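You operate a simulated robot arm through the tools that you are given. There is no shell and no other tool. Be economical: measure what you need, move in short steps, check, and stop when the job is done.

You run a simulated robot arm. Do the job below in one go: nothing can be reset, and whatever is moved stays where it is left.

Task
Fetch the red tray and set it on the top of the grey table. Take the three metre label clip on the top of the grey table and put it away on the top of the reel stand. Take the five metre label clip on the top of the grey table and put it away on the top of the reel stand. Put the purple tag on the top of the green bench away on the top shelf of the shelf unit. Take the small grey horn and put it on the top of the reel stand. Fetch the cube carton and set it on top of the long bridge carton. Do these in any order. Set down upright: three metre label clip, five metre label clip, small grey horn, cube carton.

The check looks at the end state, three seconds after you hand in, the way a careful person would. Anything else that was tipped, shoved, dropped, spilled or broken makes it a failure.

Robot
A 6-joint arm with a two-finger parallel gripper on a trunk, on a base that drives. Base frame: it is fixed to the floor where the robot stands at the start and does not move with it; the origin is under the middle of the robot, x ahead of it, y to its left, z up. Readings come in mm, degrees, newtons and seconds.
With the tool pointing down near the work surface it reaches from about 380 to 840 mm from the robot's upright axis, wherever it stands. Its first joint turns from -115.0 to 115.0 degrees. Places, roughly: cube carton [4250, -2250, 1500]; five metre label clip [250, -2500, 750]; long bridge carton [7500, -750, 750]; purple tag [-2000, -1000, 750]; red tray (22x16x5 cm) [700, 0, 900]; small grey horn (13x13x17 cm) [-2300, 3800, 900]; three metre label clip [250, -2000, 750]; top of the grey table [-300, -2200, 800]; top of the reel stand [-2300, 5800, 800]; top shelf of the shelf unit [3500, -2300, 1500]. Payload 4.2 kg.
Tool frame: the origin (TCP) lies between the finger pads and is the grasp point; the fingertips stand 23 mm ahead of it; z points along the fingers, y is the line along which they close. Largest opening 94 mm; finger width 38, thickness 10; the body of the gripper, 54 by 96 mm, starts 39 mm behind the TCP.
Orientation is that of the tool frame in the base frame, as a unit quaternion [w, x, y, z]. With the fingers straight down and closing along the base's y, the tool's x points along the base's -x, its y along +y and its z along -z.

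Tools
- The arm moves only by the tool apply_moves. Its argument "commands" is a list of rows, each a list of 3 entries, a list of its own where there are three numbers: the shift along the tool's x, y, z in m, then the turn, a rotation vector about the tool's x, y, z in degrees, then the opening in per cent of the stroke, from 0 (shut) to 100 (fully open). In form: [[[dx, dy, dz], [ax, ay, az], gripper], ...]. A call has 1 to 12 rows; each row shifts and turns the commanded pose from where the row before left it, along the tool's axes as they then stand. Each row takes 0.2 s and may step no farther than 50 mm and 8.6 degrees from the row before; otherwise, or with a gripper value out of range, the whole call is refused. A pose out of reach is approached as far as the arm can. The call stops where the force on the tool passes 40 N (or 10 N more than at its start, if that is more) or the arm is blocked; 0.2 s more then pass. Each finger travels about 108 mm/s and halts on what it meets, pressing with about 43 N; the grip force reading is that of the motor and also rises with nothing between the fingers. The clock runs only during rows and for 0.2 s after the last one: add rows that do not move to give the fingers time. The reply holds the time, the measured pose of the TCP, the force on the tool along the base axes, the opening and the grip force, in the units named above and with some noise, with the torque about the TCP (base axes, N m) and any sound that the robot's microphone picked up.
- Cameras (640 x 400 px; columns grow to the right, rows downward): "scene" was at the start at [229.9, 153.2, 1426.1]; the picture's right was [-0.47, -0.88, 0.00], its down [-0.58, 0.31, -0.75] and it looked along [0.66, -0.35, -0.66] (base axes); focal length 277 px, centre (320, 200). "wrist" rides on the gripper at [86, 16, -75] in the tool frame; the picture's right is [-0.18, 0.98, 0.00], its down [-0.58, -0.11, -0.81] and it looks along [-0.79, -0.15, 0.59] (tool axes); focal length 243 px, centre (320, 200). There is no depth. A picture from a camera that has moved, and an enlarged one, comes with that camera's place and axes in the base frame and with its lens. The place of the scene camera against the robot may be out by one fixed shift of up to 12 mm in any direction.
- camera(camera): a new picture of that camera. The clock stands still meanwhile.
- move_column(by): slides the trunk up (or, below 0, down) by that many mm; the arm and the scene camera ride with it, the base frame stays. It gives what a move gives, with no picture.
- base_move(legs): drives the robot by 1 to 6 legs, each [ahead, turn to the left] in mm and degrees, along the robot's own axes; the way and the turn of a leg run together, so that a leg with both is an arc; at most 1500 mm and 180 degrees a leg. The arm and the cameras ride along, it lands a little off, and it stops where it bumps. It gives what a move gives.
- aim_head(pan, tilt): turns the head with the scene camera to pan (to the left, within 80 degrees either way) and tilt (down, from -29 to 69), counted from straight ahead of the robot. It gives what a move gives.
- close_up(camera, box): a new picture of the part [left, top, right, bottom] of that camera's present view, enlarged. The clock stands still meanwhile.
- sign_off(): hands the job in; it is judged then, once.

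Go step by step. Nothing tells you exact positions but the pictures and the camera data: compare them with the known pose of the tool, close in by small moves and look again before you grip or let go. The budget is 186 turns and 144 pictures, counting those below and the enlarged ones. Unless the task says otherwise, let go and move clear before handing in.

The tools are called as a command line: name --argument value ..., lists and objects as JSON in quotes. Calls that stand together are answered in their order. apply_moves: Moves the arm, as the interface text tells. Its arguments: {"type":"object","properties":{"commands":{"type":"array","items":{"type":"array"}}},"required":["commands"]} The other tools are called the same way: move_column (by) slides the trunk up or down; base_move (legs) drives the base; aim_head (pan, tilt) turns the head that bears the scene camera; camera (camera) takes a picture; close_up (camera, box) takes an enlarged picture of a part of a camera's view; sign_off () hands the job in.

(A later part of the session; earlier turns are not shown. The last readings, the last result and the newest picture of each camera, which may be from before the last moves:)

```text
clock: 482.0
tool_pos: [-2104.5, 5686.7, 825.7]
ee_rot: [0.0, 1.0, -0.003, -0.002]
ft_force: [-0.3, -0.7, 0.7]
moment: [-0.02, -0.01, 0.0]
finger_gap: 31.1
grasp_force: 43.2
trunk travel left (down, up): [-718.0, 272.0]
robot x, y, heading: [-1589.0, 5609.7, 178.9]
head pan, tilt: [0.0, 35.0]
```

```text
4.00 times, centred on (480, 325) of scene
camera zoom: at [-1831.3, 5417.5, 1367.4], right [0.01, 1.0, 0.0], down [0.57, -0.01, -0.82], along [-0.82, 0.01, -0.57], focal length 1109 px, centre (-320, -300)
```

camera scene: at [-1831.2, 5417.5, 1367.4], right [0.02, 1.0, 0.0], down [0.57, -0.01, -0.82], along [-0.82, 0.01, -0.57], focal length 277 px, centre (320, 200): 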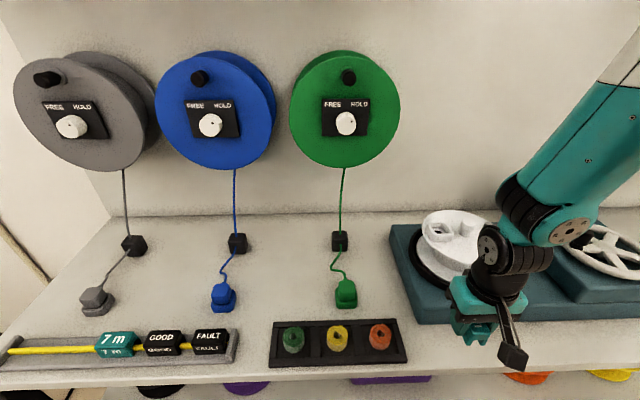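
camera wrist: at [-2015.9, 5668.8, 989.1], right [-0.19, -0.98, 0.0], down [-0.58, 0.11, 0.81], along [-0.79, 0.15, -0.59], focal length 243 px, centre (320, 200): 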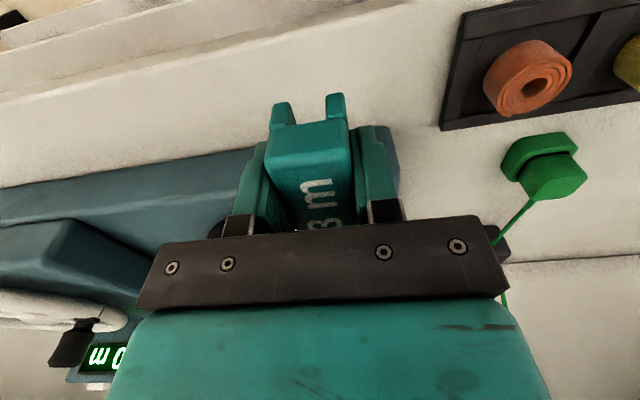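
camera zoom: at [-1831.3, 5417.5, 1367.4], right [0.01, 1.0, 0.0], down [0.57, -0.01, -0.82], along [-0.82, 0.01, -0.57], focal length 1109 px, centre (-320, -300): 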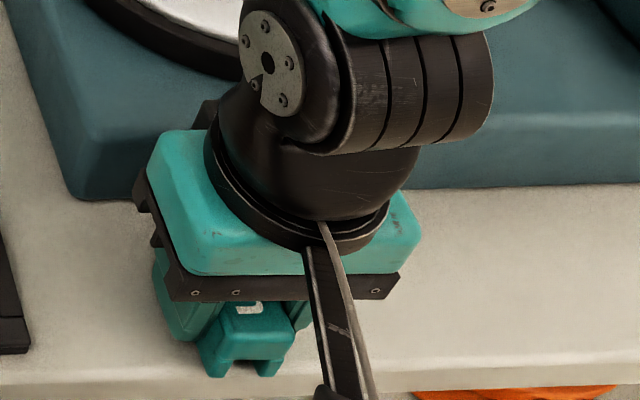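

The surface is lower than I estimated, so its front edge is closer to the clip. I'll shift about 28 mm deeper before setting down.

apply_moves --commands '[[[-0.014, 0, -0.004], [0, 0, 0], 0], [[-0.014, 0, 0], [0, 0, 0], 0], [[0, 0, 0.004], [0, 0, 0], 0], [[0, 0, 0.002], [0, 0, 0], 0], [[0, 0, 0.002], [0, 0, 0], 0], [[0, 0, 0.002], [0, 0, 0], 0], [[0, 0, 0.002], [0, 0, 0], 0], [[0, 0, 0.002], [0, 0, 0], 0], [[0, 0, 0], [0, 0, 0], 0]]'

apply_moves --commands '[[[0, 0, 0.002], [0, 0, 0], 0], [[0, 0, 0.002], [0, 0, 0], 0], [[0, 0, 0.002], [0, 0, 0], 0], [[0, 0, 0.002], [0, 0, 0], 0], [[0, 0, 0], [0, 0, 0], 0]]'

close_up --camera "scene" --box '[400, 275, 560, 375]'

```text
clock: 483.4
tool_pos: [-2132.0, 5686.3, 823.3]
ee_rot: [-0.001, 1.0, -0.001, -0.003]
ft_force: [6.2, 0.2, 32.3]
moment: [-0.04, -0.5, 0.0]
finger_gap: 31.1
grasp_force: 43.6
trunk travel left (down, up): [-718.0, 272.0]
robot x, y, heading: [-1589.8, 5609.3, 179.0]
head pan, tilt: [0.0, 35.0]
stopped in row 7: the force on the tool passed its limit at 47 N (the readings are from after the stop); the commanded pose is now the measured one
```

```text
clock: 483.7
tool_pos: [-2132.3, 5687.1, 823.0]
ee_rot: [-0.002, 1.0, -0.001, -0.002]
ft_force: [5.7, 1.0, 30.9]
moment: [-0.03, -0.45, 0.02]
finger_gap: 31.3
grasp_force: 42.9
trunk travel left (down, up): [-718.0, 272.0]
robot x, y, heading: [-1588.8, 5612.4, 179.1]
head pan, tilt: [0.0, 35.0]
stopped in row 1: the force on the tool passed its limit at 49 N (the readings are from after the stop); the commanded pose is now the measured one
```

```text
4.00 times, centred on (480, 325) of scene
camera zoom: at [-1830.1, 5417.5, 1367.6], right [0.02, 1.0, 0.0], down [0.57, -0.01, -0.82], along [-0.82, 0.01, -0.57], focal length 1109 px, centre (-320, -300)
```

zoom: 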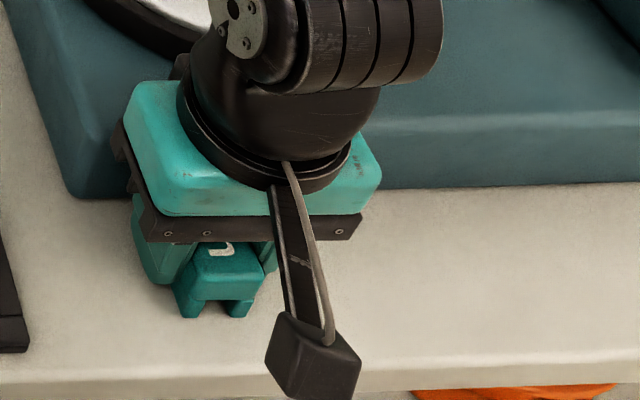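

apply_moves --commands '[[[0, 0, -0.001], [0, 0, 0], 38], [[0, 0, 0], [0, 0, 0], 48], [[0, 0, 0], [0, 0, 0], 55], [[0, 0, 0], [0, 0, 0], 55], [[0, 0, -0.03], [0, 0, 0], 55], [[0, 0, -0.045], [0, 0, 0], 60], [[0, 0, -0.045], [0, 0, 0], 100], [[0.03, 0, -0.035], [0, 0, 0], 100], [[0.03, 0, -0.035], [0, 0, 0], 100], [[0.03, 0, -0.035], [0, 0, 0], 100]]'

close_up --camera "scene" --box '[320, 200, 640, 400]'

```text
clock: 485.9
tool_pos: [-2057.7, 5686.2, 1053.9]
ee_rot: [-0.001, 1.0, -0.002, -0.002]
ft_force: [-0.3, -0.3, 0.1]
moment: [0.01, -0.08, 0.0]
finger_gap: 93.8
grasp_force: 0.0
out of reach, approached as far as the arm can: row 10
trunk travel left (down, up): [-718.0, 272.0]
robot x, y, heading: [-1592.3, 5610.6, 179.1]
head pan, tilt: [0.0, 35.0]
```

```text
2.00 times, centred on (480, 300) of scene
camera zoom: at [-1832.0, 5417.6, 1367.1], right [0.02, 1.0, 0.0], down [0.57, -0.01, -0.82], along [-0.82, 0.01, -0.57], focal length 554 px, centre (0, 0)
```

zoom: 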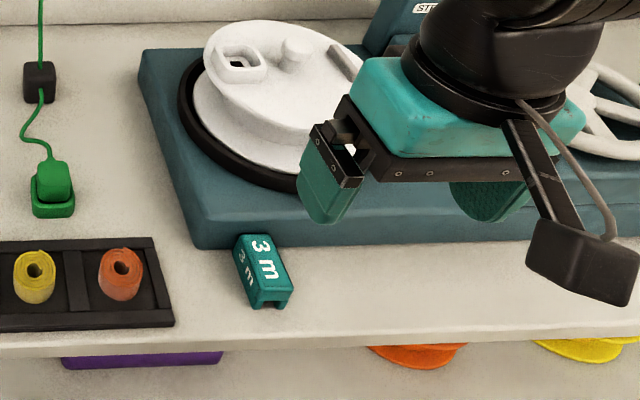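

The 3 m clip stands upright on the stand. Next I'll go to the horn on the orange bench.

base_move --legs '[[-300, 0], [0, 90], [1500, 0], [320, 0], [0, -89]]'

camera --camera "scene"

```text
clock: 504.4
tool_pos: [-1700.3, 3803.6, 1053.6]
ee_rot: [-0.001, 0.999, 0.046, -0.001]
ft_force: [1.0, -0.5, 0.5]
moment: [0.02, -0.01, 0.0]
finger_gap: 94.0
grasp_force: 0.1
trunk travel left (down, up): [-718.0, 272.0]
robot x, y, heading: [-1229.5, 3773.0, -175.2]
head pan, tilt: [0.0, 35.0]
```

```text
22 pictures are left
camera scene: at [-1449.4, 3558.1, 1367.4], right [-0.08, 1.0, 0.0], down [0.57, 0.05, -0.82], along [-0.82, -0.07, -0.57], focal length 277 px, centre (320, 200)
```

scene: 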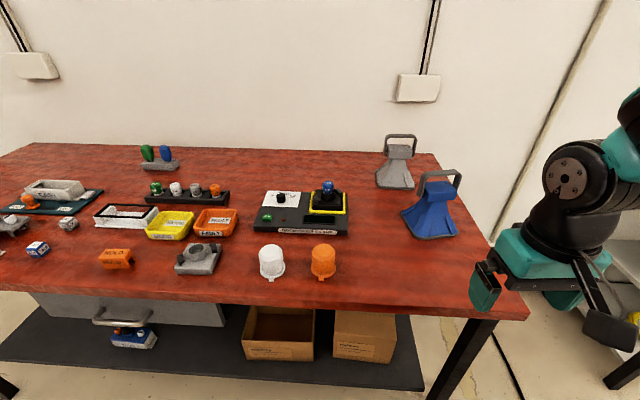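

close_up --camera "scene" --box '[340, 110, 500, 210]'

```text
4.00 times, centred on (420, 160) of scene
camera zoom: at [-1449.4, 3558.1, 1367.4], right [-0.08, 1.0, 0.0], down [0.57, 0.05, -0.82], along [-0.82, -0.07, -0.57], focal length 1109 px, centre (-80, 360)
```

zoom: 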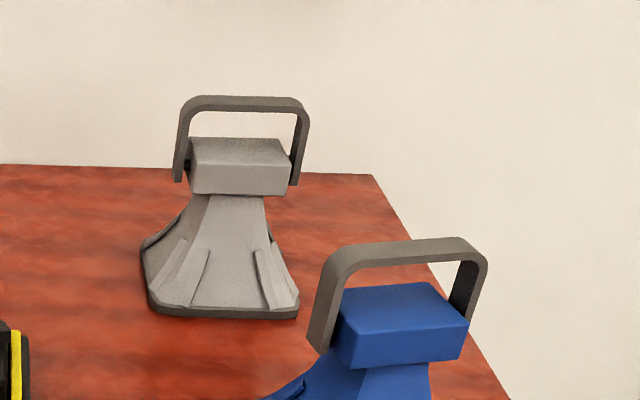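

The grey horn has a strap handle, and I put the bar near (-2385, 3763, z≈1000). I'll raise the trunk and move in.

move_column --by 150

base_move --legs '[[0, -4.8], [330, 0]]'

apply_moves --commands '[[[0, 0, 0], [0, 0, 8.2], 100], [[0, 0, 0], [0, 0, 8.2], 100], [[0, 0, 0], [0, 0, 8.2], 100], [[0, 0, 0], [0, 0, 8.2], 100], [[0, 0, 0], [0, 0, 8.2], 100], [[0, 0, 0], [0, 0, 8.2], 100], [[0, 0, 0], [0, 0, 8.2], 100], [[0, 0, 0], [0, 0, 8.2], 100], [[0, 0, 0], [0, 0, 8.2], 100], [[0, 0, 0], [0, 0, 8.2], 100], [[0, 0, 0], [0, 0, 8.2], 100]]'

camera --camera "scene"

```text
clock: 506.2
tool_pos: [-1701.9, 3804.5, 1203.5]
ee_rot: [-0.001, 0.999, 0.047, -0.001]
ft_force: [-0.4, 1.0, -0.4]
moment: [0.0, -0.02, 0.01]
finger_gap: 94.2
grasp_force: 0.1
trunk travel left (down, up): [-868.0, 122.0]
robot x, y, heading: [-1231.6, 3775.1, -175.2]
head pan, tilt: [0.0, 35.0]
```

```text
clock: 508.7
tool_pos: [-1984.9, 3845.0, 1204.1]
ee_rot: [0.0, 1.0, 0.002, -0.002]
ft_force: [1.1, 0.0, -0.2]
moment: [-0.01, 0.0, 0.02]
finger_gap: 94.1
grasp_force: 0.0
trunk travel left (down, up): [-868.0, 122.0]
robot x, y, heading: [-1515.2, 3772.0, 179.5]
head pan, tilt: [0.0, 35.0]
stopped in leg 2: the robot was blocked; the commanded pose is now the measured one
```

```text
clock: 511.1
tool_pos: [-1984.5, 3846.5, 1202.1]
ee_rot: [-0.002, -0.706, 0.708, 0.003]
ft_force: [0.4, -0.3, 0.8]
moment: [0.0, -0.01, 0.01]
finger_gap: 93.8
grasp_force: 0.0
trunk travel left (down, up): [-868.0, 122.0]
robot x, y, heading: [-1519.2, 3776.0, 179.4]
head pan, tilt: [0.0, 35.0]
```

```text
20 pictures are left
camera scene: at [-1756.1, 3577.9, 1517.4], right [0.01, 1.0, 0.0], down [0.57, -0.01, -0.82], along [-0.82, 0.01, -0.57], focal length 277 px, centre (320, 200)
```

scene: 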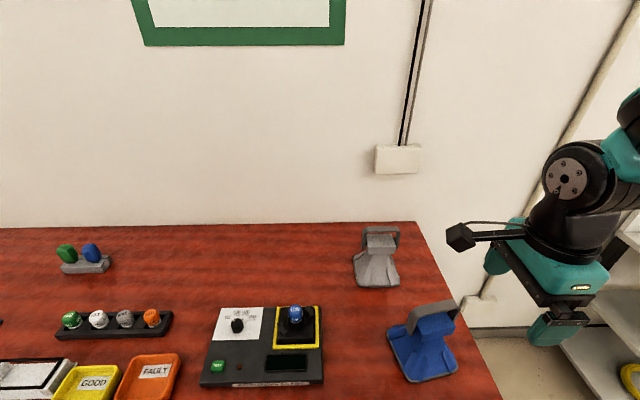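

Triangulation puts the bar at (-2313, 3749, 1032) and the bench top at z≈859. I'll move above it.

apply_moves --commands '[[[0.012, 0.041, 0.006], [0, 0, 0], 100], [[0.012, 0.041, 0.006], [0, 0, 0], 100], [[0.012, 0.041, 0.006], [0, 0, 0], 100], [[0.012, 0.041, 0.006], [0, 0, 0], 100], [[0.012, 0.041, 0.006], [0, 0, 0], 100], [[0.012, 0.041, 0.01], [0, 0, 0], 100], [[0.012, 0.041, 0.015], [0, 0, 0], 100], [[0.012, 0.041, 0.015], [0, 0, 0], 100], [[0, 0, 0.02], [0, 0, 0], 100]]'

camera --camera "wrist"

```text
clock: 513.1
tool_pos: [-2313.8, 3750.0, 1115.9]
ee_rot: [0.001, 0.707, -0.707, -0.003]
ft_force: [1.8, -0.6, -0.5]
moment: [0.01, 0.02, 0.01]
finger_gap: 93.9
grasp_force: 0.1
trunk travel left (down, up): [-868.0, 122.0]
robot x, y, heading: [-1518.9, 3774.2, 179.6]
head pan, tilt: [0.0, 35.0]
```

```text
19 pictures are left
camera wrist: at [-2329.0, 3663.5, 1190.0], right [-0.98, 0.18, 0.01], down [0.11, 0.58, 0.81], along [0.15, 0.79, -0.59], focal length 243 px, centre (320, 200)
```

wrist: 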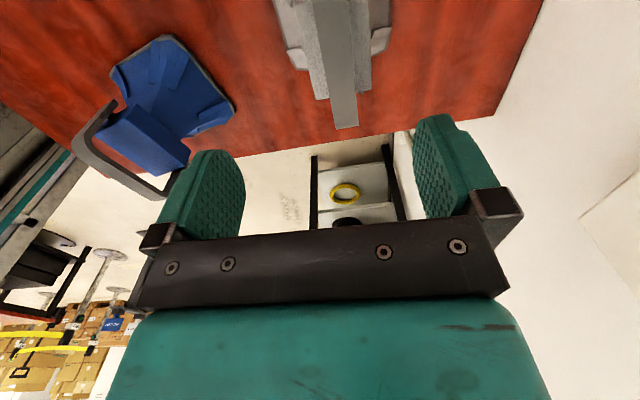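

apply_moves --commands '[[[0.012, 0.011, 0.03], [0, 0, 0], 100], [[0, 0, 0.03], [0, 0, 0], 100], [[0, 0, 0.01], [0, 0, 0], 100], [[0, 0, 0], [0, 0, 0], 100]]'

camera --camera "wrist"

close_up --camera "scene" --box '[300, 180, 460, 280]'

```text
clock: 514.1
tool_pos: [-2324.5, 3738.5, 1045.0]
ee_rot: [-0.001, -0.706, 0.708, 0.002]
ft_force: [0.4, -1.0, 0.3]
moment: [-0.04, -0.02, 0.04]
finger_gap: 94.3
grasp_force: 0.1
trunk travel left (down, up): [-868.0, 122.0]
robot x, y, heading: [-1517.4, 3771.0, 179.5]
head pan, tilt: [0.0, 35.0]
```

```text
18 pictures are left
camera wrist: at [-2340.5, 3652.8, 1119.1], right [-0.98, 0.18, 0.01], down [0.11, 0.58, 0.81], along [0.15, 0.79, -0.59], focal length 243 px, centre (320, 200)
```

wrist: 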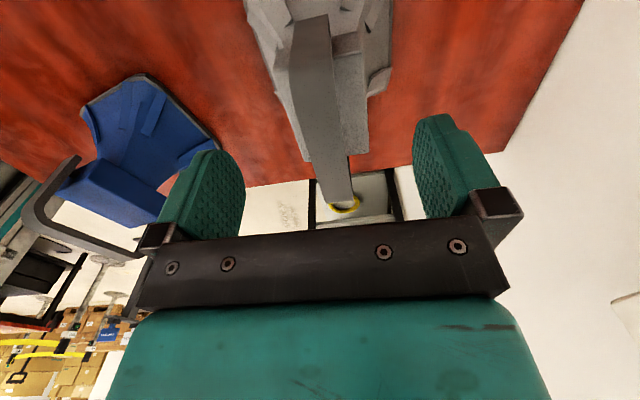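

```text
4.00 times, centred on (380, 230) of scene
camera zoom: at [-1756.2, 3577.9, 1517.3], right [0.01, 1.0, 0.0], down [0.57, -0.01, -0.82], along [-0.82, 0.01, -0.57], focal length 1109 px, centre (80, 80)
```

zoom: 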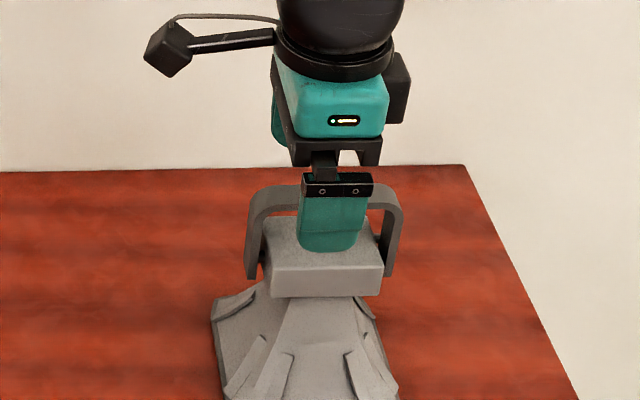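

apply_moves --commands '[[[0, 0, 0.01], [0, 0, 0], 100], [[0, 0, 0.007], [0, 0, 0], 80], [[0, 0, 0], [0, 0, 0], 60], [[0, 0, 0], [0, 0, 0], 40], [[0, 0, 0], [0, 0, 0], 20], [[0, 0, 0], [0, 0, 0], 0], [[0, 0, 0], [0, 0, 0], 0], [[0, 0, 0], [0, 0, 0], 0]]'

apply_moves --commands '[[[0, 0, -0.01], [0, 0, 0], 0], [[0, 0, -0.02], [0, 0, 0], 0], [[0, 0, -0.02], [0, 0, 0], 0]]'

close_up --camera "scene" --box '[300, 160, 460, 260]'

```text
clock: 515.9
tool_pos: [-2325.1, 3739.8, 1028.3]
ee_rot: [-0.001, -0.706, 0.708, 0.002]
ft_force: [-0.9, 0.0, 0.0]
moment: [-0.14, -0.03, -0.02]
finger_gap: 19.4
grasp_force: 42.8
trunk travel left (down, up): [-868.0, 122.0]
robot x, y, heading: [-1515.8, 3769.5, 179.4]
head pan, tilt: [0.0, 35.0]
```

```text
clock: 516.7
tool_pos: [-2324.1, 3738.8, 1078.0]
ee_rot: [0.001, 0.707, -0.707, -0.002]
ft_force: [0.0, -0.4, -4.1]
moment: [-0.05, 0.04, 0.02]
finger_gap: 19.5
grasp_force: 42.8
trunk travel left (down, up): [-868.0, 122.0]
robot x, y, heading: [-1517.1, 3773.6, 179.6]
head pan, tilt: [0.0, 35.0]
```

```text
4.00 times, centred on (380, 210) of scene
camera zoom: at [-1756.6, 3577.8, 1517.2], right [0.01, 1.0, 0.0], down [0.57, -0.01, -0.82], along [-0.82, 0.01, -0.57], focal length 1109 px, centre (80, 160)
```

zoom: 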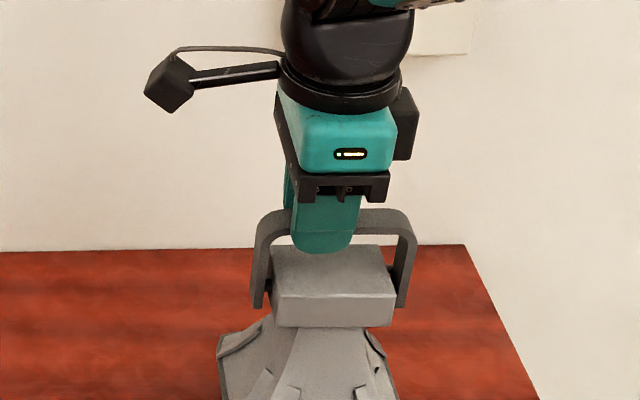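

The horn hangs cleanly from its handle. I'll lift well clear of the blue horn, back out, and turn in small steps.

move_column --by 120

apply_moves --commands '[[[0, 0, -0.025], [0, 0, 0], 0], [[0, 0, -0.03], [0, 0, 0], 0], [[0, 0, 0], [0, 0, 0], 0]]'

base_move --legs '[[-250, 0]]'

base_move --legs '[[-130, 0]]'

apply_moves --commands '[[[0, -0.03, 0], [0, 0, 0], 0], [[0, -0.035, 0], [0, 0, 0], 0], [[0, -0.035, 0], [0, 0, 0], 0], [[0, -0.035, 0], [0, 0, 0], 0], [[0, -0.035, 0], [0, 0, 0], 0], [[0, -0.035, 0], [0, 0, 0], 0]]'

base_move --legs '[[0, -30]]'

```text
clock: 518.2
tool_pos: [-2324.9, 3738.2, 1198.0]
ee_rot: [-0.002, -0.707, 0.708, 0.002]
ft_force: [-0.7, 0.6, -3.5]
moment: [-0.06, 0.0, 0.0]
finger_gap: 19.4
grasp_force: 42.7
trunk travel left (down, up): [-988.0, 2.0]
robot x, y, heading: [-1515.2, 3773.2, 179.7]
head pan, tilt: [0.0, 35.0]
```

```text
clock: 519.0
tool_pos: [-2324.8, 3736.9, 1253.1]
ee_rot: [-0.001, -0.706, 0.708, 0.002]
ft_force: [0.2, -0.5, -4.0]
moment: [-0.02, 0.02, -0.01]
finger_gap: 19.6
grasp_force: 43.1
trunk travel left (down, up): [-988.0, 2.0]
robot x, y, heading: [-1519.2, 3773.9, 179.5]
head pan, tilt: [0.0, 35.0]
```

```text
clock: 520.8
tool_pos: [-2067.2, 3735.2, 1253.5]
ee_rot: [0.002, 0.707, -0.707, -0.003]
ft_force: [-0.2, 1.0, -3.7]
moment: [-0.04, -0.01, 0.03]
finger_gap: 19.4
grasp_force: 43.0
trunk travel left (down, up): [-988.0, 2.0]
robot x, y, heading: [-1256.8, 3770.1, 179.6]
head pan, tilt: [0.0, 35.0]
```

```text
clock: 522.1
tool_pos: [-1930.2, 3731.7, 1253.2]
ee_rot: [0.001, 0.708, -0.706, -0.002]
ft_force: [0.2, 0.4, -3.8]
moment: [-0.03, 0.0, 0.0]
finger_gap: 19.5
grasp_force: 43.3
trunk travel left (down, up): [-988.0, 2.0]
robot x, y, heading: [-1124.5, 3772.9, 179.7]
head pan, tilt: [0.0, 35.0]
```

```text
clock: 523.5
tool_pos: [-1723.4, 3731.4, 1251.0]
ee_rot: [0.001, 0.707, -0.707, -0.002]
ft_force: [-0.9, 0.6, -3.8]
moment: [-0.05, -0.04, -0.01]
finger_gap: 19.4
grasp_force: 42.8
trunk travel left (down, up): [-988.0, 2.0]
robot x, y, heading: [-1124.8, 3768.1, 179.6]
head pan, tilt: [0.0, 35.0]
```

```text
clock: 525.5
tool_pos: [-1657.2, 4044.3, 1250.4]
ee_rot: [0.0, -0.494, 0.869, 0.003]
ft_force: [0.6, 0.3, -3.1]
moment: [-0.04, 0.03, 0.02]
finger_gap: 19.4
grasp_force: 43.2
trunk travel left (down, up): [-988.0, 2.0]
robot x, y, heading: [-1122.1, 3768.4, 148.6]
head pan, tilt: [0.0, 35.0]
```

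base_move --legs '[[0, -30]]'

base_move --legs '[[0, -28.5], [800, 0], [770, 0]]'

base_move --legs '[[0, 45]]'

base_move --legs '[[0, 44]]'

```text
clock: 527.3
tool_pos: [-1451.0, 4274.0, 1250.8]
ee_rot: [0.0, -0.254, 0.967, 0.002]
ft_force: [-0.1, -0.1, -4.5]
moment: [-0.03, 0.04, -0.02]
finger_gap: 19.7
grasp_force: 42.8
trunk travel left (down, up): [-988.0, 2.0]
robot x, y, heading: [-1121.8, 3767.1, 118.6]
head pan, tilt: [0.0, 35.0]
```

```text
clock: 536.8
tool_pos: [-1191.2, 5950.5, 1251.3]
ee_rot: [0.001, -0.007, 1.0, 0.003]
ft_force: [0.4, 0.1, -3.4]
moment: [0.01, 0.06, 0.0]
finger_gap: 19.6
grasp_force: 43.3
trunk travel left (down, up): [-988.0, 2.0]
robot x, y, heading: [-1148.2, 5350.2, 90.1]
head pan, tilt: [0.0, 35.0]
```

```text
clock: 539.3
tool_pos: [-1614.9, 5729.2, 1250.4]
ee_rot: [-0.001, -0.403, 0.915, 0.003]
ft_force: [-0.5, 0.0, -3.8]
moment: [-0.09, 0.03, 0.02]
finger_gap: 19.4
grasp_force: 43.3
trunk travel left (down, up): [-988.0, 2.0]
robot x, y, heading: [-1145.1, 5349.0, 137.1]
head pan, tilt: [0.0, 35.0]
```

```text
clock: 541.8
tool_pos: [-1746.3, 5301.5, 1251.3]
ee_rot: [0.001, 0.715, -0.699, -0.003]
ft_force: [-0.4, 1.2, -3.1]
moment: [-0.05, -0.02, -0.02]
finger_gap: 19.6
grasp_force: 42.8
trunk travel left (down, up): [-988.0, 2.0]
robot x, y, heading: [-1146.6, 5351.0, -179.2]
head pan, tilt: [0.0, 35.0]
```

base_move --legs '[[500, 0]]'

camera --camera "scene"

```text
clock: 544.6
tool_pos: [-2229.2, 5288.7, 1251.6]
ee_rot: [0.001, 0.718, -0.696, -0.002]
ft_force: [-0.1, -0.8, -3.1]
moment: [-0.04, 0.0, -0.02]
finger_gap: 19.5
grasp_force: 42.6
trunk travel left (down, up): [-988.0, 2.0]
robot x, y, heading: [-1628.6, 5342.7, -178.8]
head pan, tilt: [0.0, 35.0]
```

```text
15 pictures are left
camera scene: at [-1862.8, 5140.4, 1637.3], right [-0.02, 1.0, 0.0], down [0.57, 0.01, -0.82], along [-0.82, -0.02, -0.57], focal length 277 px, centre (320, 200)
```

scene: 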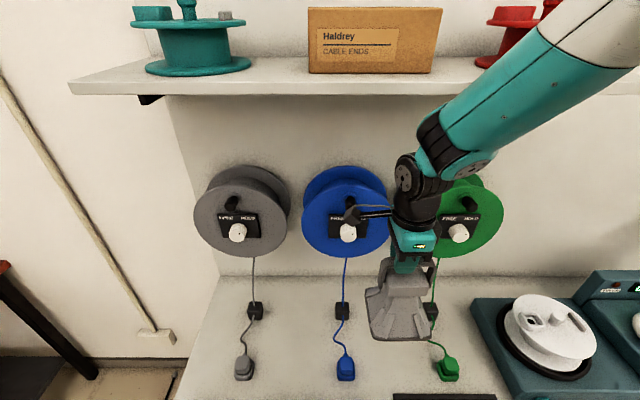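

apply_moves --commands '[[[0, 0, 0.04], [0, 0, 0], 0], [[0, 0, 0.04], [0, 0, 0], 0], [[0, 0, 0.04], [0, 0, 0], 0], [[0, 0, 0.03], [0, 0, 0], 0], [[-0.02, 0.024, 0.015], [0, 0, 0], 0], [[-0.02, 0.024, 0.015], [0, 0, 0], 0], [[-0.019, 0.023, 0.015], [0, 0, 0], 0], [[0, 0, 0.03], [0, 0, 0], 0], [[0, 0, 0.03], [0, 0, 0], 0], [[0, 0, 0.01], [0, 0, 0], 0]]'

camera --camera "scene"

```text
clock: 546.8
tool_pos: [-2305.3, 5344.3, 983.8]
ee_rot: [0.001, 0.718, -0.696, -0.003]
ft_force: [-0.1, -0.2, -4.1]
moment: [-0.05, -0.02, -0.02]
finger_gap: 19.4
grasp_force: 42.9
trunk travel left (down, up): [-988.0, 2.0]
robot x, y, heading: [-1630.3, 5344.8, -179.0]
head pan, tilt: [0.0, 35.0]
```

```text
14 pictures are left
camera scene: at [-1863.0, 5140.4, 1637.3], right [-0.02, 1.0, 0.0], down [0.57, 0.01, -0.82], along [-0.82, -0.02, -0.57], focal length 277 px, centre (320, 200)
```

scene: 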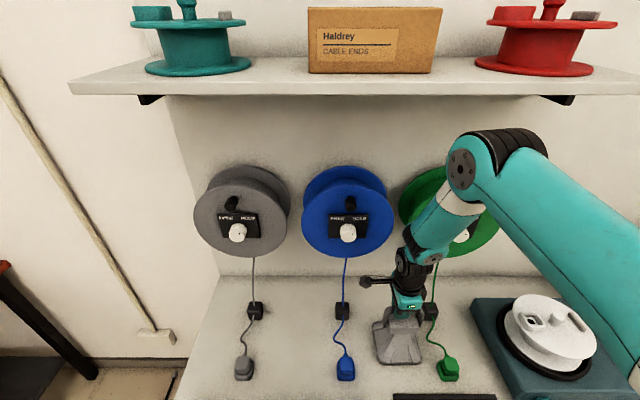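

apply_moves --commands '[[[0.012, 0, 0.006], [0, 0, 0], 0], [[0, 0, 0.006], [0, 0, 0], 0], [[0, 0, 0.003], [0, 0, 0], 0], [[0, 0, 0.002], [0, 0, 0], 0], [[0, 0, 0.002], [0, 0, 0], 0], [[0, 0, 0.002], [0, 0, 0], 0], [[0, 0, 0], [0, 0, 0], 0]]'

apply_moves --commands '[[[0, 0, 0.002], [0, 0, 0], 0], [[0, 0, 0.002], [0, 0, 0], 0], [[0, 0, 0.002], [0, 0, 0], 0], [[0, 0, 0.002], [0, 0, 0], 0], [[0, 0, 0], [0, 0, 0], 0]]'

```text
clock: 547.5
tool_pos: [-2306.0, 5331.8, 976.4]
ee_rot: [0.005, 0.718, -0.696, -0.004]
ft_force: [5.2, -0.6, 25.4]
moment: [0.35, -0.31, -0.07]
finger_gap: 19.3
grasp_force: 42.7
trunk travel left (down, up): [-988.0, 2.0]
robot x, y, heading: [-1631.2, 5342.2, -178.9]
head pan, tilt: [0.0, 35.0]
stopped in row 3: the force on the tool passed its limit at 43 N (the readings are from after the stop); the commanded pose is now the measured one
```

```text
clock: 547.9
tool_pos: [-2308.1, 5332.4, 976.8]
ee_rot: [0.005, 0.718, -0.696, -0.005]
ft_force: [5.7, 1.4, 22.8]
moment: [0.2, -0.35, -0.01]
finger_gap: 20.0
grasp_force: 43.2
trunk travel left (down, up): [-988.0, 2.0]
robot x, y, heading: [-1631.1, 5341.7, -178.8]
head pan, tilt: [0.0, 35.0]
stopped in row 1: the force on the tool passed its limit at 44 N (the readings are from after the stop); the commanded pose is now the measured one
```

close_up --camera "scene" --box '[320, 280, 480, 380]'

```text
4.00 times, centred on (400, 330) of scene
camera zoom: at [-1861.3, 5140.5, 1637.5], right [-0.02, 1.0, 0.0], down [0.57, 0.01, -0.82], along [-0.82, -0.02, -0.57], focal length 1109 px, centre (0, -320)
```

zoom: 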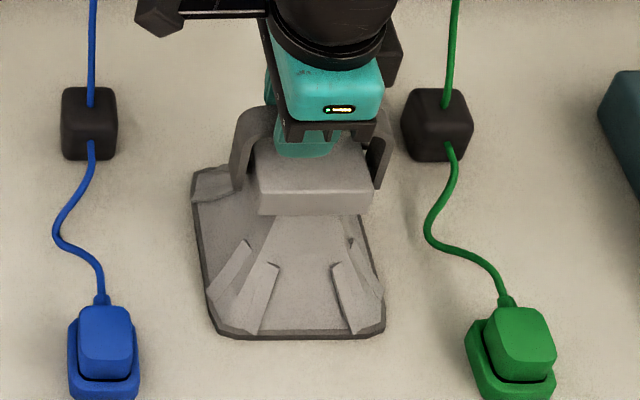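

The horn sits clear between the cables. I'll release it.

apply_moves --commands '[[[0, 0, -0.001], [0, 0, 0], 26], [[0, 0, 0], [0, 0, 0], 40], [[0, 0, 0], [0, 0, 0], 60], [[0, 0, 0], [0, 0, 0], 80], [[0, 0, 0], [0, 0, 0], 80], [[0, 0, -0.02], [0, 0, 0], 80], [[0, 0, -0.045], [0, 0, 0], 80], [[0, 0, -0.045], [0, 0, 0], 80], [[0, -0.02, -0.045], [0, 0, 0], 80], [[0, -0.04, -0.02], [0, 0, 0], 100], [[0, -0.04, 0], [0, 0, 0], 100], [[0, -0.04, 0], [0, 0, 0], 100]]'

base_move --legs '[[-400, 0]]'

camera --camera "scene"

```text
clock: 550.5
tool_pos: [-2166.3, 5334.5, 1152.3]
ee_rot: [0.005, 0.717, -0.697, -0.004]
ft_force: [-0.7, 0.3, -0.9]
moment: [0.04, -0.04, -0.01]
finger_gap: 93.8
grasp_force: 0.1
trunk travel left (down, up): [-988.0, 2.0]
robot x, y, heading: [-1629.8, 5342.8, -178.9]
head pan, tilt: [0.0, 35.0]
```

```text
clock: 553.0
tool_pos: [-1767.6, 5341.3, 1151.0]
ee_rot: [0.004, 0.719, -0.695, -0.005]
ft_force: [-0.1, -0.9, 0.3]
moment: [-0.01, 0.03, 0.01]
finger_gap: 93.8
grasp_force: 0.0
trunk travel left (down, up): [-988.0, 2.0]
robot x, y, heading: [-1226.9, 5349.1, -178.7]
head pan, tilt: [0.0, 35.0]
```

```text
12 pictures are left
camera scene: at [-1461.6, 5149.0, 1637.3], right [-0.02, 1.0, 0.0], down [0.57, 0.01, -0.82], along [-0.82, -0.02, -0.57], focal length 277 px, centre (320, 200)
```

scene: 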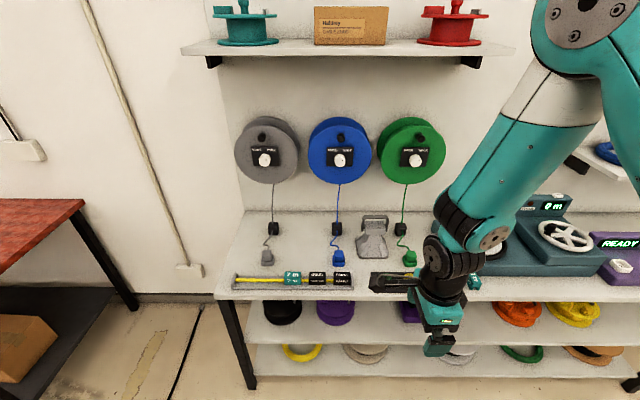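

The horn stands upright and clear. Now I'll drive back for the 5 m clip.

base_move --legs '[[0, 95.5], [1500, 0], [1500, 0], [170, 0], [0, 6]]'

base_move --legs '[[1500, 0], [1500, 0]]'

```text
clock: 573.1
tool_pos: [-707.2, 1668.3, 1151.1]
ee_rot: [0.007, 0.993, 0.121, 0.0]
ft_force: [0.5, -0.2, 0.2]
moment: [0.0, 0.01, 0.03]
finger_gap: 94.0
grasp_force: 0.2
trunk travel left (down, up): [-988.0, 2.0]
robot x, y, heading: [-832.0, 2191.7, -76.4]
head pan, tilt: [0.0, 35.0]
```

```text
clock: 587.7
tool_pos: [172.7, -1221.1, 1151.5]
ee_rot: [0.005, 0.989, 0.149, 0.0]
ft_force: [0.2, -0.2, -0.4]
moment: [0.03, 0.0, 0.01]
finger_gap: 94.0
grasp_force: 0.0
trunk travel left (down, up): [-988.0, 2.0]
robot x, y, heading: [21.1, -704.2, -73.1]
head pan, tilt: [0.0, 35.0]
```

apply_moves --commands '[[[-0.042, -0.024, 0], [0, 0, 0], 100], [[-0.042, -0.024, 0], [0, 0, 0], 100], [[-0.042, -0.024, 0], [0, 0, 0], 100], [[-0.042, -0.024, 0], [0, 0, 0], 100], [[-0.042, -0.024, 0], [0, 0, 0], 100], [[-0.042, -0.024, 0], [0, 0, 0], 100], [[-0.042, -0.024, 0], [0, 0, 0], 100], [[-0.042, -0.024, 0], [0, 0, 0], 100], [[-0.042, -0.024, 0], [0, 0, 0], 100], [[-0.042, -0.024, 0], [0, 0, 0], 100]]'

base_move --legs '[[0, 41.3], [1035, 0], [0, -58.2]]'

apply_moves --commands '[[[0, 0, 0], [0, 0, -8.2], 100], [[0, 0, 0], [0, 0, -8.2], 100], [[0, 0, 0], [0, 0, -8.2], 100], [[0, 0, 0], [0, 0, -8.2], 100], [[0, 0, 0], [0, 0, -8.2], 100], [[0, 0, 0], [0, 0, -8.2], 100], [[0, 0, 0], [0, 0, -8.2], 100], [[0, 0, 0], [0, 0, -8.2], 100]]'

```text
clock: 589.9
tool_pos: [-303.9, -1145.7, 1142.6]
ee_rot: [0.006, 0.989, 0.15, 0.0]
ft_force: [-0.2, 0.3, 1.1]
moment: [0.0, 0.02, -0.01]
finger_gap: 93.8
grasp_force: 0.2
out of reach, approached as far as the arm can: row 3, 4, 5
trunk travel left (down, up): [-988.0, 2.0]
robot x, y, heading: [22.0, -703.3, -73.4]
head pan, tilt: [0.0, 35.0]
```

```text
clock: 599.9
tool_pos: [488.4, -1577.0, 1142.2]
ee_rot: [0.006, 1.0, -0.003, 0.001]
ft_force: [-0.4, 0.3, 1.0]
moment: [-0.04, 0.01, -0.02]
finger_gap: 94.0
grasp_force: 0.1
trunk travel left (down, up): [-988.0, 2.0]
robot x, y, heading: [931.7, -1254.4, -90.8]
head pan, tilt: [0.0, 35.0]
```

```text
clock: 601.7
tool_pos: [490.0, -1577.1, 1143.0]
ee_rot: [0.005, 0.841, 0.542, -0.003]
ft_force: [0.5, 0.0, 0.4]
moment: [0.02, 0.04, -0.01]
finger_gap: 94.1
grasp_force: 0.1
trunk travel left (down, up): [-988.0, 2.0]
robot x, y, heading: [932.5, -1249.6, -90.6]
head pan, tilt: [0.0, 35.0]
```

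base_move --legs '[[750, 0]]'

apply_moves --commands '[[[0, 0, 0.03], [0, 0, -8.1], 100], [[0, 0, 0.03], [0, 0, -8.1], 100], [[0, 0, 0.03], [0, 0, -8.1], 100], [[0, 0, 0.04], [0, 0, 0], 100]]'

aim_head --pan -45 --tilt 45

camera --camera "scene"

```text
clock: 605.8
tool_pos: [494.5, -2337.2, 1143.7]
ee_rot: [0.007, 0.835, 0.55, -0.005]
ft_force: [-0.1, 0.2, 0.3]
moment: [0.03, 0.01, 0.04]
finger_gap: 94.2
grasp_force: 0.0
trunk travel left (down, up): [-988.0, 2.0]
robot x, y, heading: [929.1, -2008.5, -89.5]
head pan, tilt: [0.0, 35.0]
```

```text
clock: 606.8
tool_pos: [493.8, -2340.3, 1010.5]
ee_rot: [0.007, 0.7, 0.714, -0.006]
ft_force: [-0.7, -0.5, -0.9]
moment: [0.01, -0.01, -0.02]
finger_gap: 94.2
grasp_force: 0.0
trunk travel left (down, up): [-988.0, 2.0]
robot x, y, heading: [930.2, -2007.7, -89.2]
head pan, tilt: [0.0, 35.0]
```

```text
clock: 607.9
tool_pos: [496.8, -2338.5, 1014.4]
ee_rot: [0.005, 0.702, 0.712, -0.009]
ft_force: [0.0, 0.3, 0.2]
moment: [0.0, 0.0, 0.01]
finger_gap: 94.0
grasp_force: 0.0
trunk travel left (down, up): [-988.0, 2.0]
robot x, y, heading: [929.7, -2007.2, -89.5]
head pan, tilt: [-45.0, 45.0]
```

```text
11 pictures are left
camera scene: at [1107.7, -2222.8, 1619.4], right [-0.93, 0.37, 0.0], down [0.27, 0.68, -0.68], along [-0.25, -0.63, -0.73], focal length 277 px, centre (320, 200)
```

scene: 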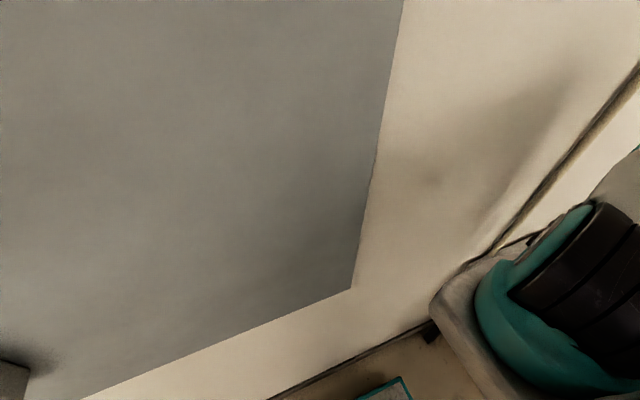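

apply_moves --commands '[[[-0.014, -0.034, 0.022], [-0.3, 1.1, 0], 100], [[-0.014, -0.034, 0.022], [0, 0, 0], 100], [[-0.014, -0.034, 0.022], [0, 0, 0], 100], [[-0.014, -0.034, 0.022], [0, 0, 0], 100], [[-0.014, -0.034, 0.022], [0, 0, 0], 100], [[0, 0, 0], [0, 0, 0], 100]]'

camera --camera "wrist"

```text
clock: 609.3
tool_pos: [332.0, -2408.1, 906.8]
ee_rot: [0.0, 0.701, 0.713, 0.002]
ft_force: [0.4, 0.6, -0.3]
moment: [-0.01, 0.02, -0.03]
finger_gap: 94.1
grasp_force: 0.1
trunk travel left (down, up): [-988.0, 2.0]
robot x, y, heading: [931.3, -2006.9, -89.6]
head pan, tilt: [-45.0, 45.0]
```

```text
10 pictures are left
camera wrist: at [346.6, -2321.4, 980.5], right [0.99, -0.17, 0.0], down [-0.1, -0.58, 0.81], along [-0.13, -0.79, -0.59], focal length 243 px, centre (320, 200)
```

wrist: 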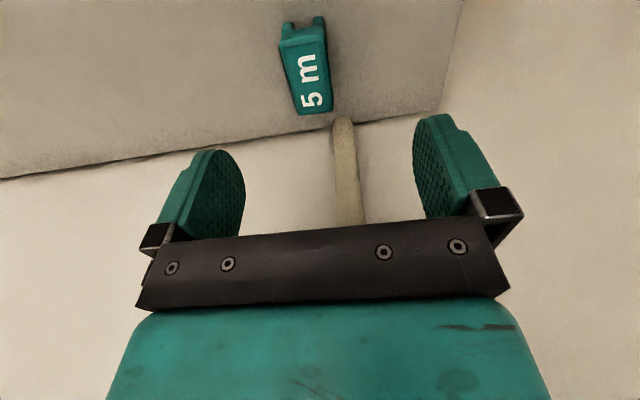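

apply_moves --commands '[[[-0.011, -0.0095, 0.03], [0, 0, 0], 100], [[0, 0, 0.04], [0, 0, 0], 100], [[0, 0, 0.04], [0, 0, 0], 100], [[0, 0, 0], [0, 0, 0], 100]]'

camera --camera "wrist"

```text
clock: 610.3
tool_pos: [334.5, -2417.5, 830.3]
ee_rot: [0.0, 0.701, 0.713, 0.0]
ft_force: [-0.3, -0.5, 0.0]
moment: [0.0, 0.04, 0.01]
finger_gap: 94.1
grasp_force: 0.1
out of reach, approached as far as the arm can: row 2, 3
trunk travel left (down, up): [-988.0, 2.0]
robot x, y, heading: [928.1, -2005.9, -89.5]
head pan, tilt: [-45.0, 45.0]
```

```text
9 pictures are left
camera wrist: at [348.9, -2330.2, 905.1], right [0.99, -0.17, 0.0], down [-0.1, -0.58, 0.81], along [-0.14, -0.79, -0.59], focal length 243 px, centre (320, 200)
```

wrist: 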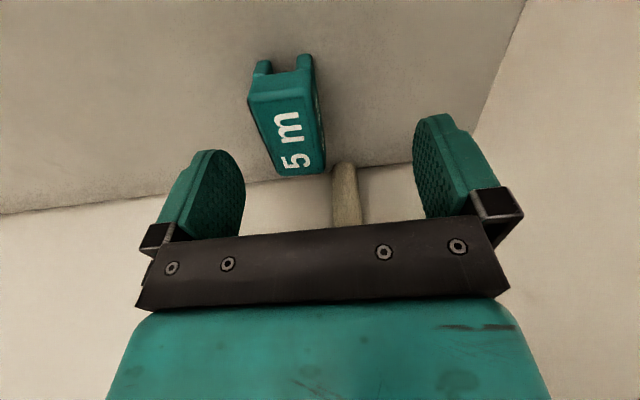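

apply_moves --commands '[[[0, 0, -0.04], [0, 0, 0], 100], [[0, 0, -0.04], [0, 0, 0], 100], [[0, -0.016, 0], [0, 0, 0], 100]]'

move_column --by -100

camera --camera "wrist"

```text
clock: 611.1
tool_pos: [298.1, -2428.7, 892.0]
ee_rot: [0.0, 0.701, 0.713, 0.001]
ft_force: [-1.0, 1.2, -0.6]
moment: [0.03, 0.03, 0.02]
finger_gap: 94.2
grasp_force: 0.0
out of reach, approached as far as the arm can: row 1, 2, 3
trunk travel left (down, up): [-988.0, 2.0]
robot x, y, heading: [932.4, -2006.0, -89.6]
head pan, tilt: [-45.0, 45.0]
```

```text
clock: 612.5
tool_pos: [294.5, -2434.1, 786.3]
ee_rot: [0.0, 0.701, 0.713, 0.004]
ft_force: [0.8, 1.1, 0.3]
moment: [-0.01, -0.01, 0.02]
finger_gap: 94.0
grasp_force: 0.1
trunk travel left (down, up): [-888.0, 102.0]
robot x, y, heading: [932.4, -2007.3, -89.2]
head pan, tilt: [-45.0, 45.0]
```

```text
8 pictures are left
camera wrist: at [308.4, -2348.5, 860.9], right [0.99, -0.17, 0.0], down [-0.1, -0.59, 0.8], along [-0.13, -0.79, -0.6], focal length 243 px, centre (320, 200)
```

wrist: 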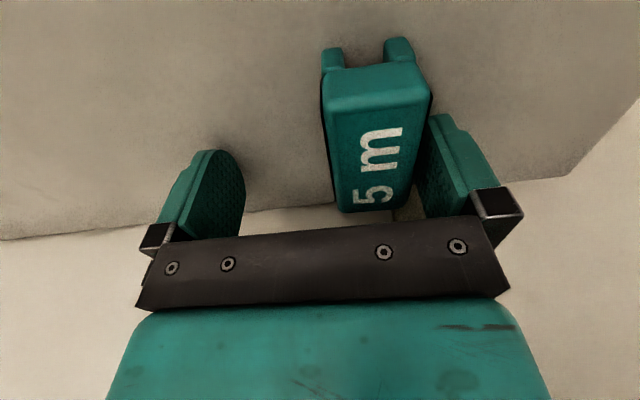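

apply_moves --commands '[[[0.014, 0.012, 0], [0, 0, 0], 100], [[0, 0.012, 0], [0, 0, 0], 100], [[0, 0, 0], [0, 0, 0], 100]]'

camera --camera "wrist"

```text
clock: 613.1
tool_pos: [291.8, -2429.6, 782.2]
ee_rot: [-0.004, 0.702, 0.713, -0.003]
ft_force: [-4.2, -0.6, 13.7]
moment: [-0.21, -0.5, -0.1]
finger_gap: 92.4
grasp_force: 0.2
out of reach, approached as far as the arm can: row 1, 2
trunk travel left (down, up): [-888.0, 102.0]
robot x, y, heading: [932.8, -2008.5, -89.4]
head pan, tilt: [-45.0, 45.0]
stopped in row 3: the force on the tool passed its limit at 44 N (the readings are from after the stop); the commanded pose is now the measured one
```

```text
7 pictures are left
camera wrist: at [307.8, -2342.5, 857.8], right [0.99, -0.17, -0.01], down [-0.09, -0.58, 0.81], along [-0.14, -0.79, -0.59], focal length 243 px, centre (320, 200)
```

wrist: 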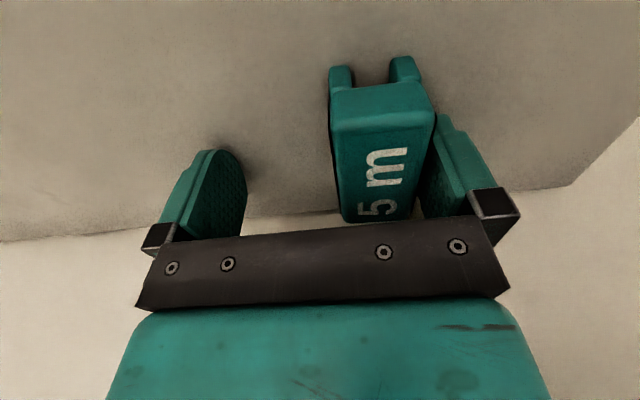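

The clip is already between the fingers. I'll unload the contact slightly with the trunk, then close.

move_column --by 4

apply_moves --commands '[[[0, 0, 0], [0, 0, 0], 80], [[0, 0, 0], [0, 0, 0], 65], [[0, 0, 0], [0, 0, 0], 50], [[0, 0, 0], [0, 0, 0], 35], [[0, 0, 0], [0, 0, 0], 20], [[0, 0, 0], [0, 0, 0], 0], [[0, 0, 0], [0, 0, 0], 0]]'

move_column --by 100

camera --camera "wrist"

```text
clock: 613.6
tool_pos: [294.4, -2428.4, 784.9]
ee_rot: [-0.004, 0.701, 0.713, 0.001]
ft_force: [-0.5, -0.4, -0.5]
moment: [-0.02, 0.0, -0.03]
finger_gap: 94.3
grasp_force: 0.1
trunk travel left (down, up): [-892.0, 98.0]
robot x, y, heading: [930.0, -2007.2, -89.4]
head pan, tilt: [-45.0, 45.0]
```

```text
clock: 615.2
tool_pos: [294.8, -2428.8, 785.2]
ee_rot: [-0.003, 0.702, 0.713, 0.0]
ft_force: [0.3, 1.0, 0.7]
moment: [-0.01, -0.02, -0.01]
finger_gap: 31.2
grasp_force: 42.8
trunk travel left (down, up): [-892.0, 98.0]
robot x, y, heading: [936.7, -2007.2, -89.3]
head pan, tilt: [-45.0, 45.0]
```

```text
clock: 616.6
tool_pos: [294.4, -2422.1, 885.0]
ee_rot: [-0.003, 0.701, 0.713, -0.003]
ft_force: [1.1, 0.0, 0.1]
moment: [0.02, 0.0, 0.04]
finger_gap: 31.4
grasp_force: 42.7
out of reach, approached as far as the arm can: row 1
trunk travel left (down, up): [-990.0, 0.0]
robot x, y, heading: [931.7, -2007.1, -89.1]
head pan, tilt: [-45.0, 45.0]
```

```text
6 pictures are left
camera wrist: at [310.0, -2336.0, 959.8], right [0.99, -0.17, -0.01], down [-0.09, -0.58, 0.81], along [-0.14, -0.8, -0.59], focal length 243 px, centre (320, 200)
```

wrist: 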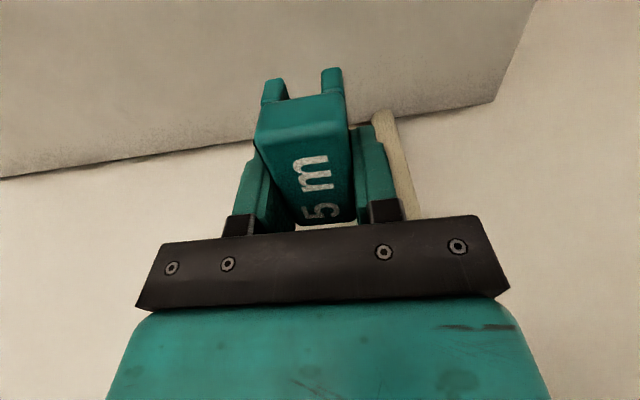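

The 5 m clip is held. I'll reverse out, pull the arm in, then retrace the route to the stand.

base_move --legs '[[-750, 0]]'

apply_moves --commands '[[[0.0, 0.04, -0.015], [0, 0, 0], 0], [[0.0, 0.044, -0.015], [0, 0, 0], 0], [[0.0, 0.044, -0.015], [0, 0, 0], 0], [[0.0, 0.044, -0.015], [0, 0, 0], 0], [[0.0, 0.044, -0.015], [0, 0, 0], 0], [[0.0, 0.044, -0.015], [0, 0, 0], 0], [[0.0, 0.044, -0.015], [0, 0, 0], 0]]'

base_move --legs '[[0, -45]]'

base_move --legs '[[0, -45], [1000, 0]]'

```text
clock: 620.6
tool_pos: [288.5, -1701.0, 883.3]
ee_rot: [-0.003, 0.689, 0.725, -0.001]
ft_force: [0.0, 0.3, -0.6]
moment: [0.02, -0.02, 0.01]
finger_gap: 31.0
grasp_force: 43.3
trunk travel left (down, up): [-990.0, 0.0]
robot x, y, heading: [907.9, -1257.5, -87.0]
head pan, tilt: [-45.0, 45.0]
```

```text
clock: 622.2
tool_pos: [335.2, -1757.2, 854.6]
ee_rot: [-0.002, 0.688, 0.726, 0.0]
ft_force: [0.1, 0.2, 0.0]
moment: [0.03, -0.01, -0.01]
finger_gap: 31.3
grasp_force: 43.0
out of reach, approached as far as the arm can: row 1, 2, 3, 4, 5, 6, 7
trunk travel left (down, up): [-990.0, 0.0]
robot x, y, heading: [912.8, -1257.3, -87.5]
head pan, tilt: [-45.0, 45.0]
```

```text
clock: 624.7
tool_pos: [151.4, -1189.1, 854.6]
ee_rot: [-0.003, 0.917, 0.398, 0.002]
ft_force: [-0.1, 0.0, -0.9]
moment: [0.04, -0.03, 0.03]
finger_gap: 31.4
grasp_force: 43.4
trunk travel left (down, up): [-990.0, 0.0]
robot x, y, heading: [911.0, -1258.5, -133.6]
head pan, tilt: [-45.0, 45.0]
```

```text
clock: 632.1
tool_pos: [-544.5, -617.1, 854.3]
ee_rot: [-0.002, 1.0, -0.014, 0.002]
ft_force: [0.8, 0.2, -0.8]
moment: [0.0, -0.02, -0.02]
finger_gap: 31.2
grasp_force: 43.5
trunk travel left (down, up): [-990.0, 0.0]
robot x, y, heading: [-94.6, -1224.7, 178.1]
head pan, tilt: [-45.0, 45.0]
```

apply_moves --commands '[[[0, 0, 0], [0, 0, 8.3], 0], [[0, 0, 0], [0, 0, 8.3], 0], [[0, 0, 0], [0, 0, 8.3], 0], [[0, 0, 0], [0, 0, 8.3], 0], [[0, 0, 0], [0, 0, 8.3], 0], [[0, 0, 0], [0, 0, 8.3], 0]]'

apply_moves --commands '[[[0.0345, 0.0306, -0.01], [0, 0, 0], 0], [[0.0345, 0.0306, -0.01], [0, 0, 0], 0], [[0.0345, 0.0306, -0.01], [0, 0, 0], 0], [[0.0345, 0.0306, -0.01], [0, 0, 0], 0], [[0.0345, 0.0306, -0.01], [0, 0, 0], 0], [[0.0345, 0.0306, -0.01], [0, 0, 0], 0], [[0.0345, 0.0306, -0.01], [0, 0, 0], 0], [[0.0345, 0.0306, -0.01], [0, 0, 0], 0], [[0.0345, 0.0306, -0.01], [0, 0, 0], 0], [[0.0345, 0.0306, -0.01], [0, 0, 0], 0], [[0.0345, 0.0306, -0.01], [0, 0, 0], 0], [[0.0345, 0.0306, -0.01], [0, 0, 0], 0]]'

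```text
clock: 633.5
tool_pos: [-544.9, -616.8, 854.0]
ee_rot: [-0.002, 0.901, -0.435, 0.002]
ft_force: [-0.1, 1.0, 0.2]
moment: [0.0, -0.01, 0.0]
finger_gap: 31.2
grasp_force: 42.6
trunk travel left (down, up): [-990.0, 0.0]
robot x, y, heading: [-92.3, -1230.0, 177.9]
head pan, tilt: [-45.0, 45.0]
```

```text
clock: 636.1
tool_pos: [-652.1, -958.3, 838.5]
ee_rot: [-0.003, 0.901, -0.434, 0.001]
ft_force: [-0.2, 0.8, 0.0]
moment: [0.0, 0.02, 0.03]
finger_gap: 31.0
grasp_force: 42.9
out of reach, approached as far as the arm can: row 1, 2, 3, 4, 5, 6, 7, 8
trunk travel left (down, up): [-990.0, 0.0]
robot x, y, heading: [-95.0, -1229.5, 177.9]
head pan, tilt: [-45.0, 45.0]
```

base_move --legs '[[0, -45]]'

base_move --legs '[[0, -30], [1500, 0], [1200, 0]]'

base_move --legs '[[1500, -1], [1500, -5]]'

```text
clock: 638.5
tool_pos: [-299.8, -643.6, 837.4]
ee_rot: [0.001, -0.669, 0.743, -0.001]
ft_force: [-0.1, 1.2, -0.6]
moment: [-0.02, 0.01, 0.01]
finger_gap: 31.0
grasp_force: 43.1
trunk travel left (down, up): [-990.0, 0.0]
robot x, y, heading: [-93.5, -1231.7, 133.2]
head pan, tilt: [-45.0, 45.0]
```

```text
clock: 653.3
tool_pos: [-584.5, 2037.2, 836.5]
ee_rot: [0.001, -0.449, 0.893, -0.003]
ft_force: [0.9, 0.3, -0.4]
moment: [-0.03, -0.02, -0.03]
finger_gap: 31.2
grasp_force: 43.1
trunk travel left (down, up): [-990.0, 0.0]
robot x, y, heading: [-705.5, 1426.6, 102.8]
head pan, tilt: [-45.0, 45.0]
```

```text
clock: 667.6
tool_pos: [-945.9, 4956.5, 837.8]
ee_rot: [0.001, -0.386, 0.923, -0.002]
ft_force: [-0.4, 0.4, 0.3]
moment: [0.0, 0.0, 0.02]
finger_gap: 31.0
grasp_force: 43.3
trunk travel left (down, up): [-990.0, 0.0]
robot x, y, heading: [-1150.7, 4368.2, 94.4]
head pan, tilt: [-45.0, 45.0]
```

base_move --legs '[[1330, 0], [0, 43], [0, 42.5]]'

apply_moves --commands '[[[0, 0, -0.04], [0, 0, 0], 0], [[0, 0, -0.04], [0, 0, 0], 0], [[0, 0, -0.04], [0, 0, 0], 0], [[0, 0, 0], [0, 0, 0], 0]]'

```text
clock: 678.3
tool_pos: [-1834.7, 5914.4, 836.2]
ee_rot: [-0.003, 0.915, -0.403, 0.001]
ft_force: [-0.3, 0.3, -0.3]
moment: [-0.04, -0.03, -0.01]
finger_gap: 30.9
grasp_force: 43.2
trunk travel left (down, up): [-990.0, 0.0]
robot x, y, heading: [-1260.3, 5680.6, -178.3]
head pan, tilt: [-45.0, 45.0]
```

```text
clock: 679.3
tool_pos: [-1834.5, 5915.1, 959.4]
ee_rot: [-0.003, 0.916, -0.402, 0.001]
ft_force: [-0.3, -0.5, -0.6]
moment: [0.0, -0.01, 0.01]
finger_gap: 30.8
grasp_force: 43.0
trunk travel left (down, up): [-990.0, 0.0]
robot x, y, heading: [-1258.6, 5679.5, -177.8]
head pan, tilt: [-45.0, 45.0]
```

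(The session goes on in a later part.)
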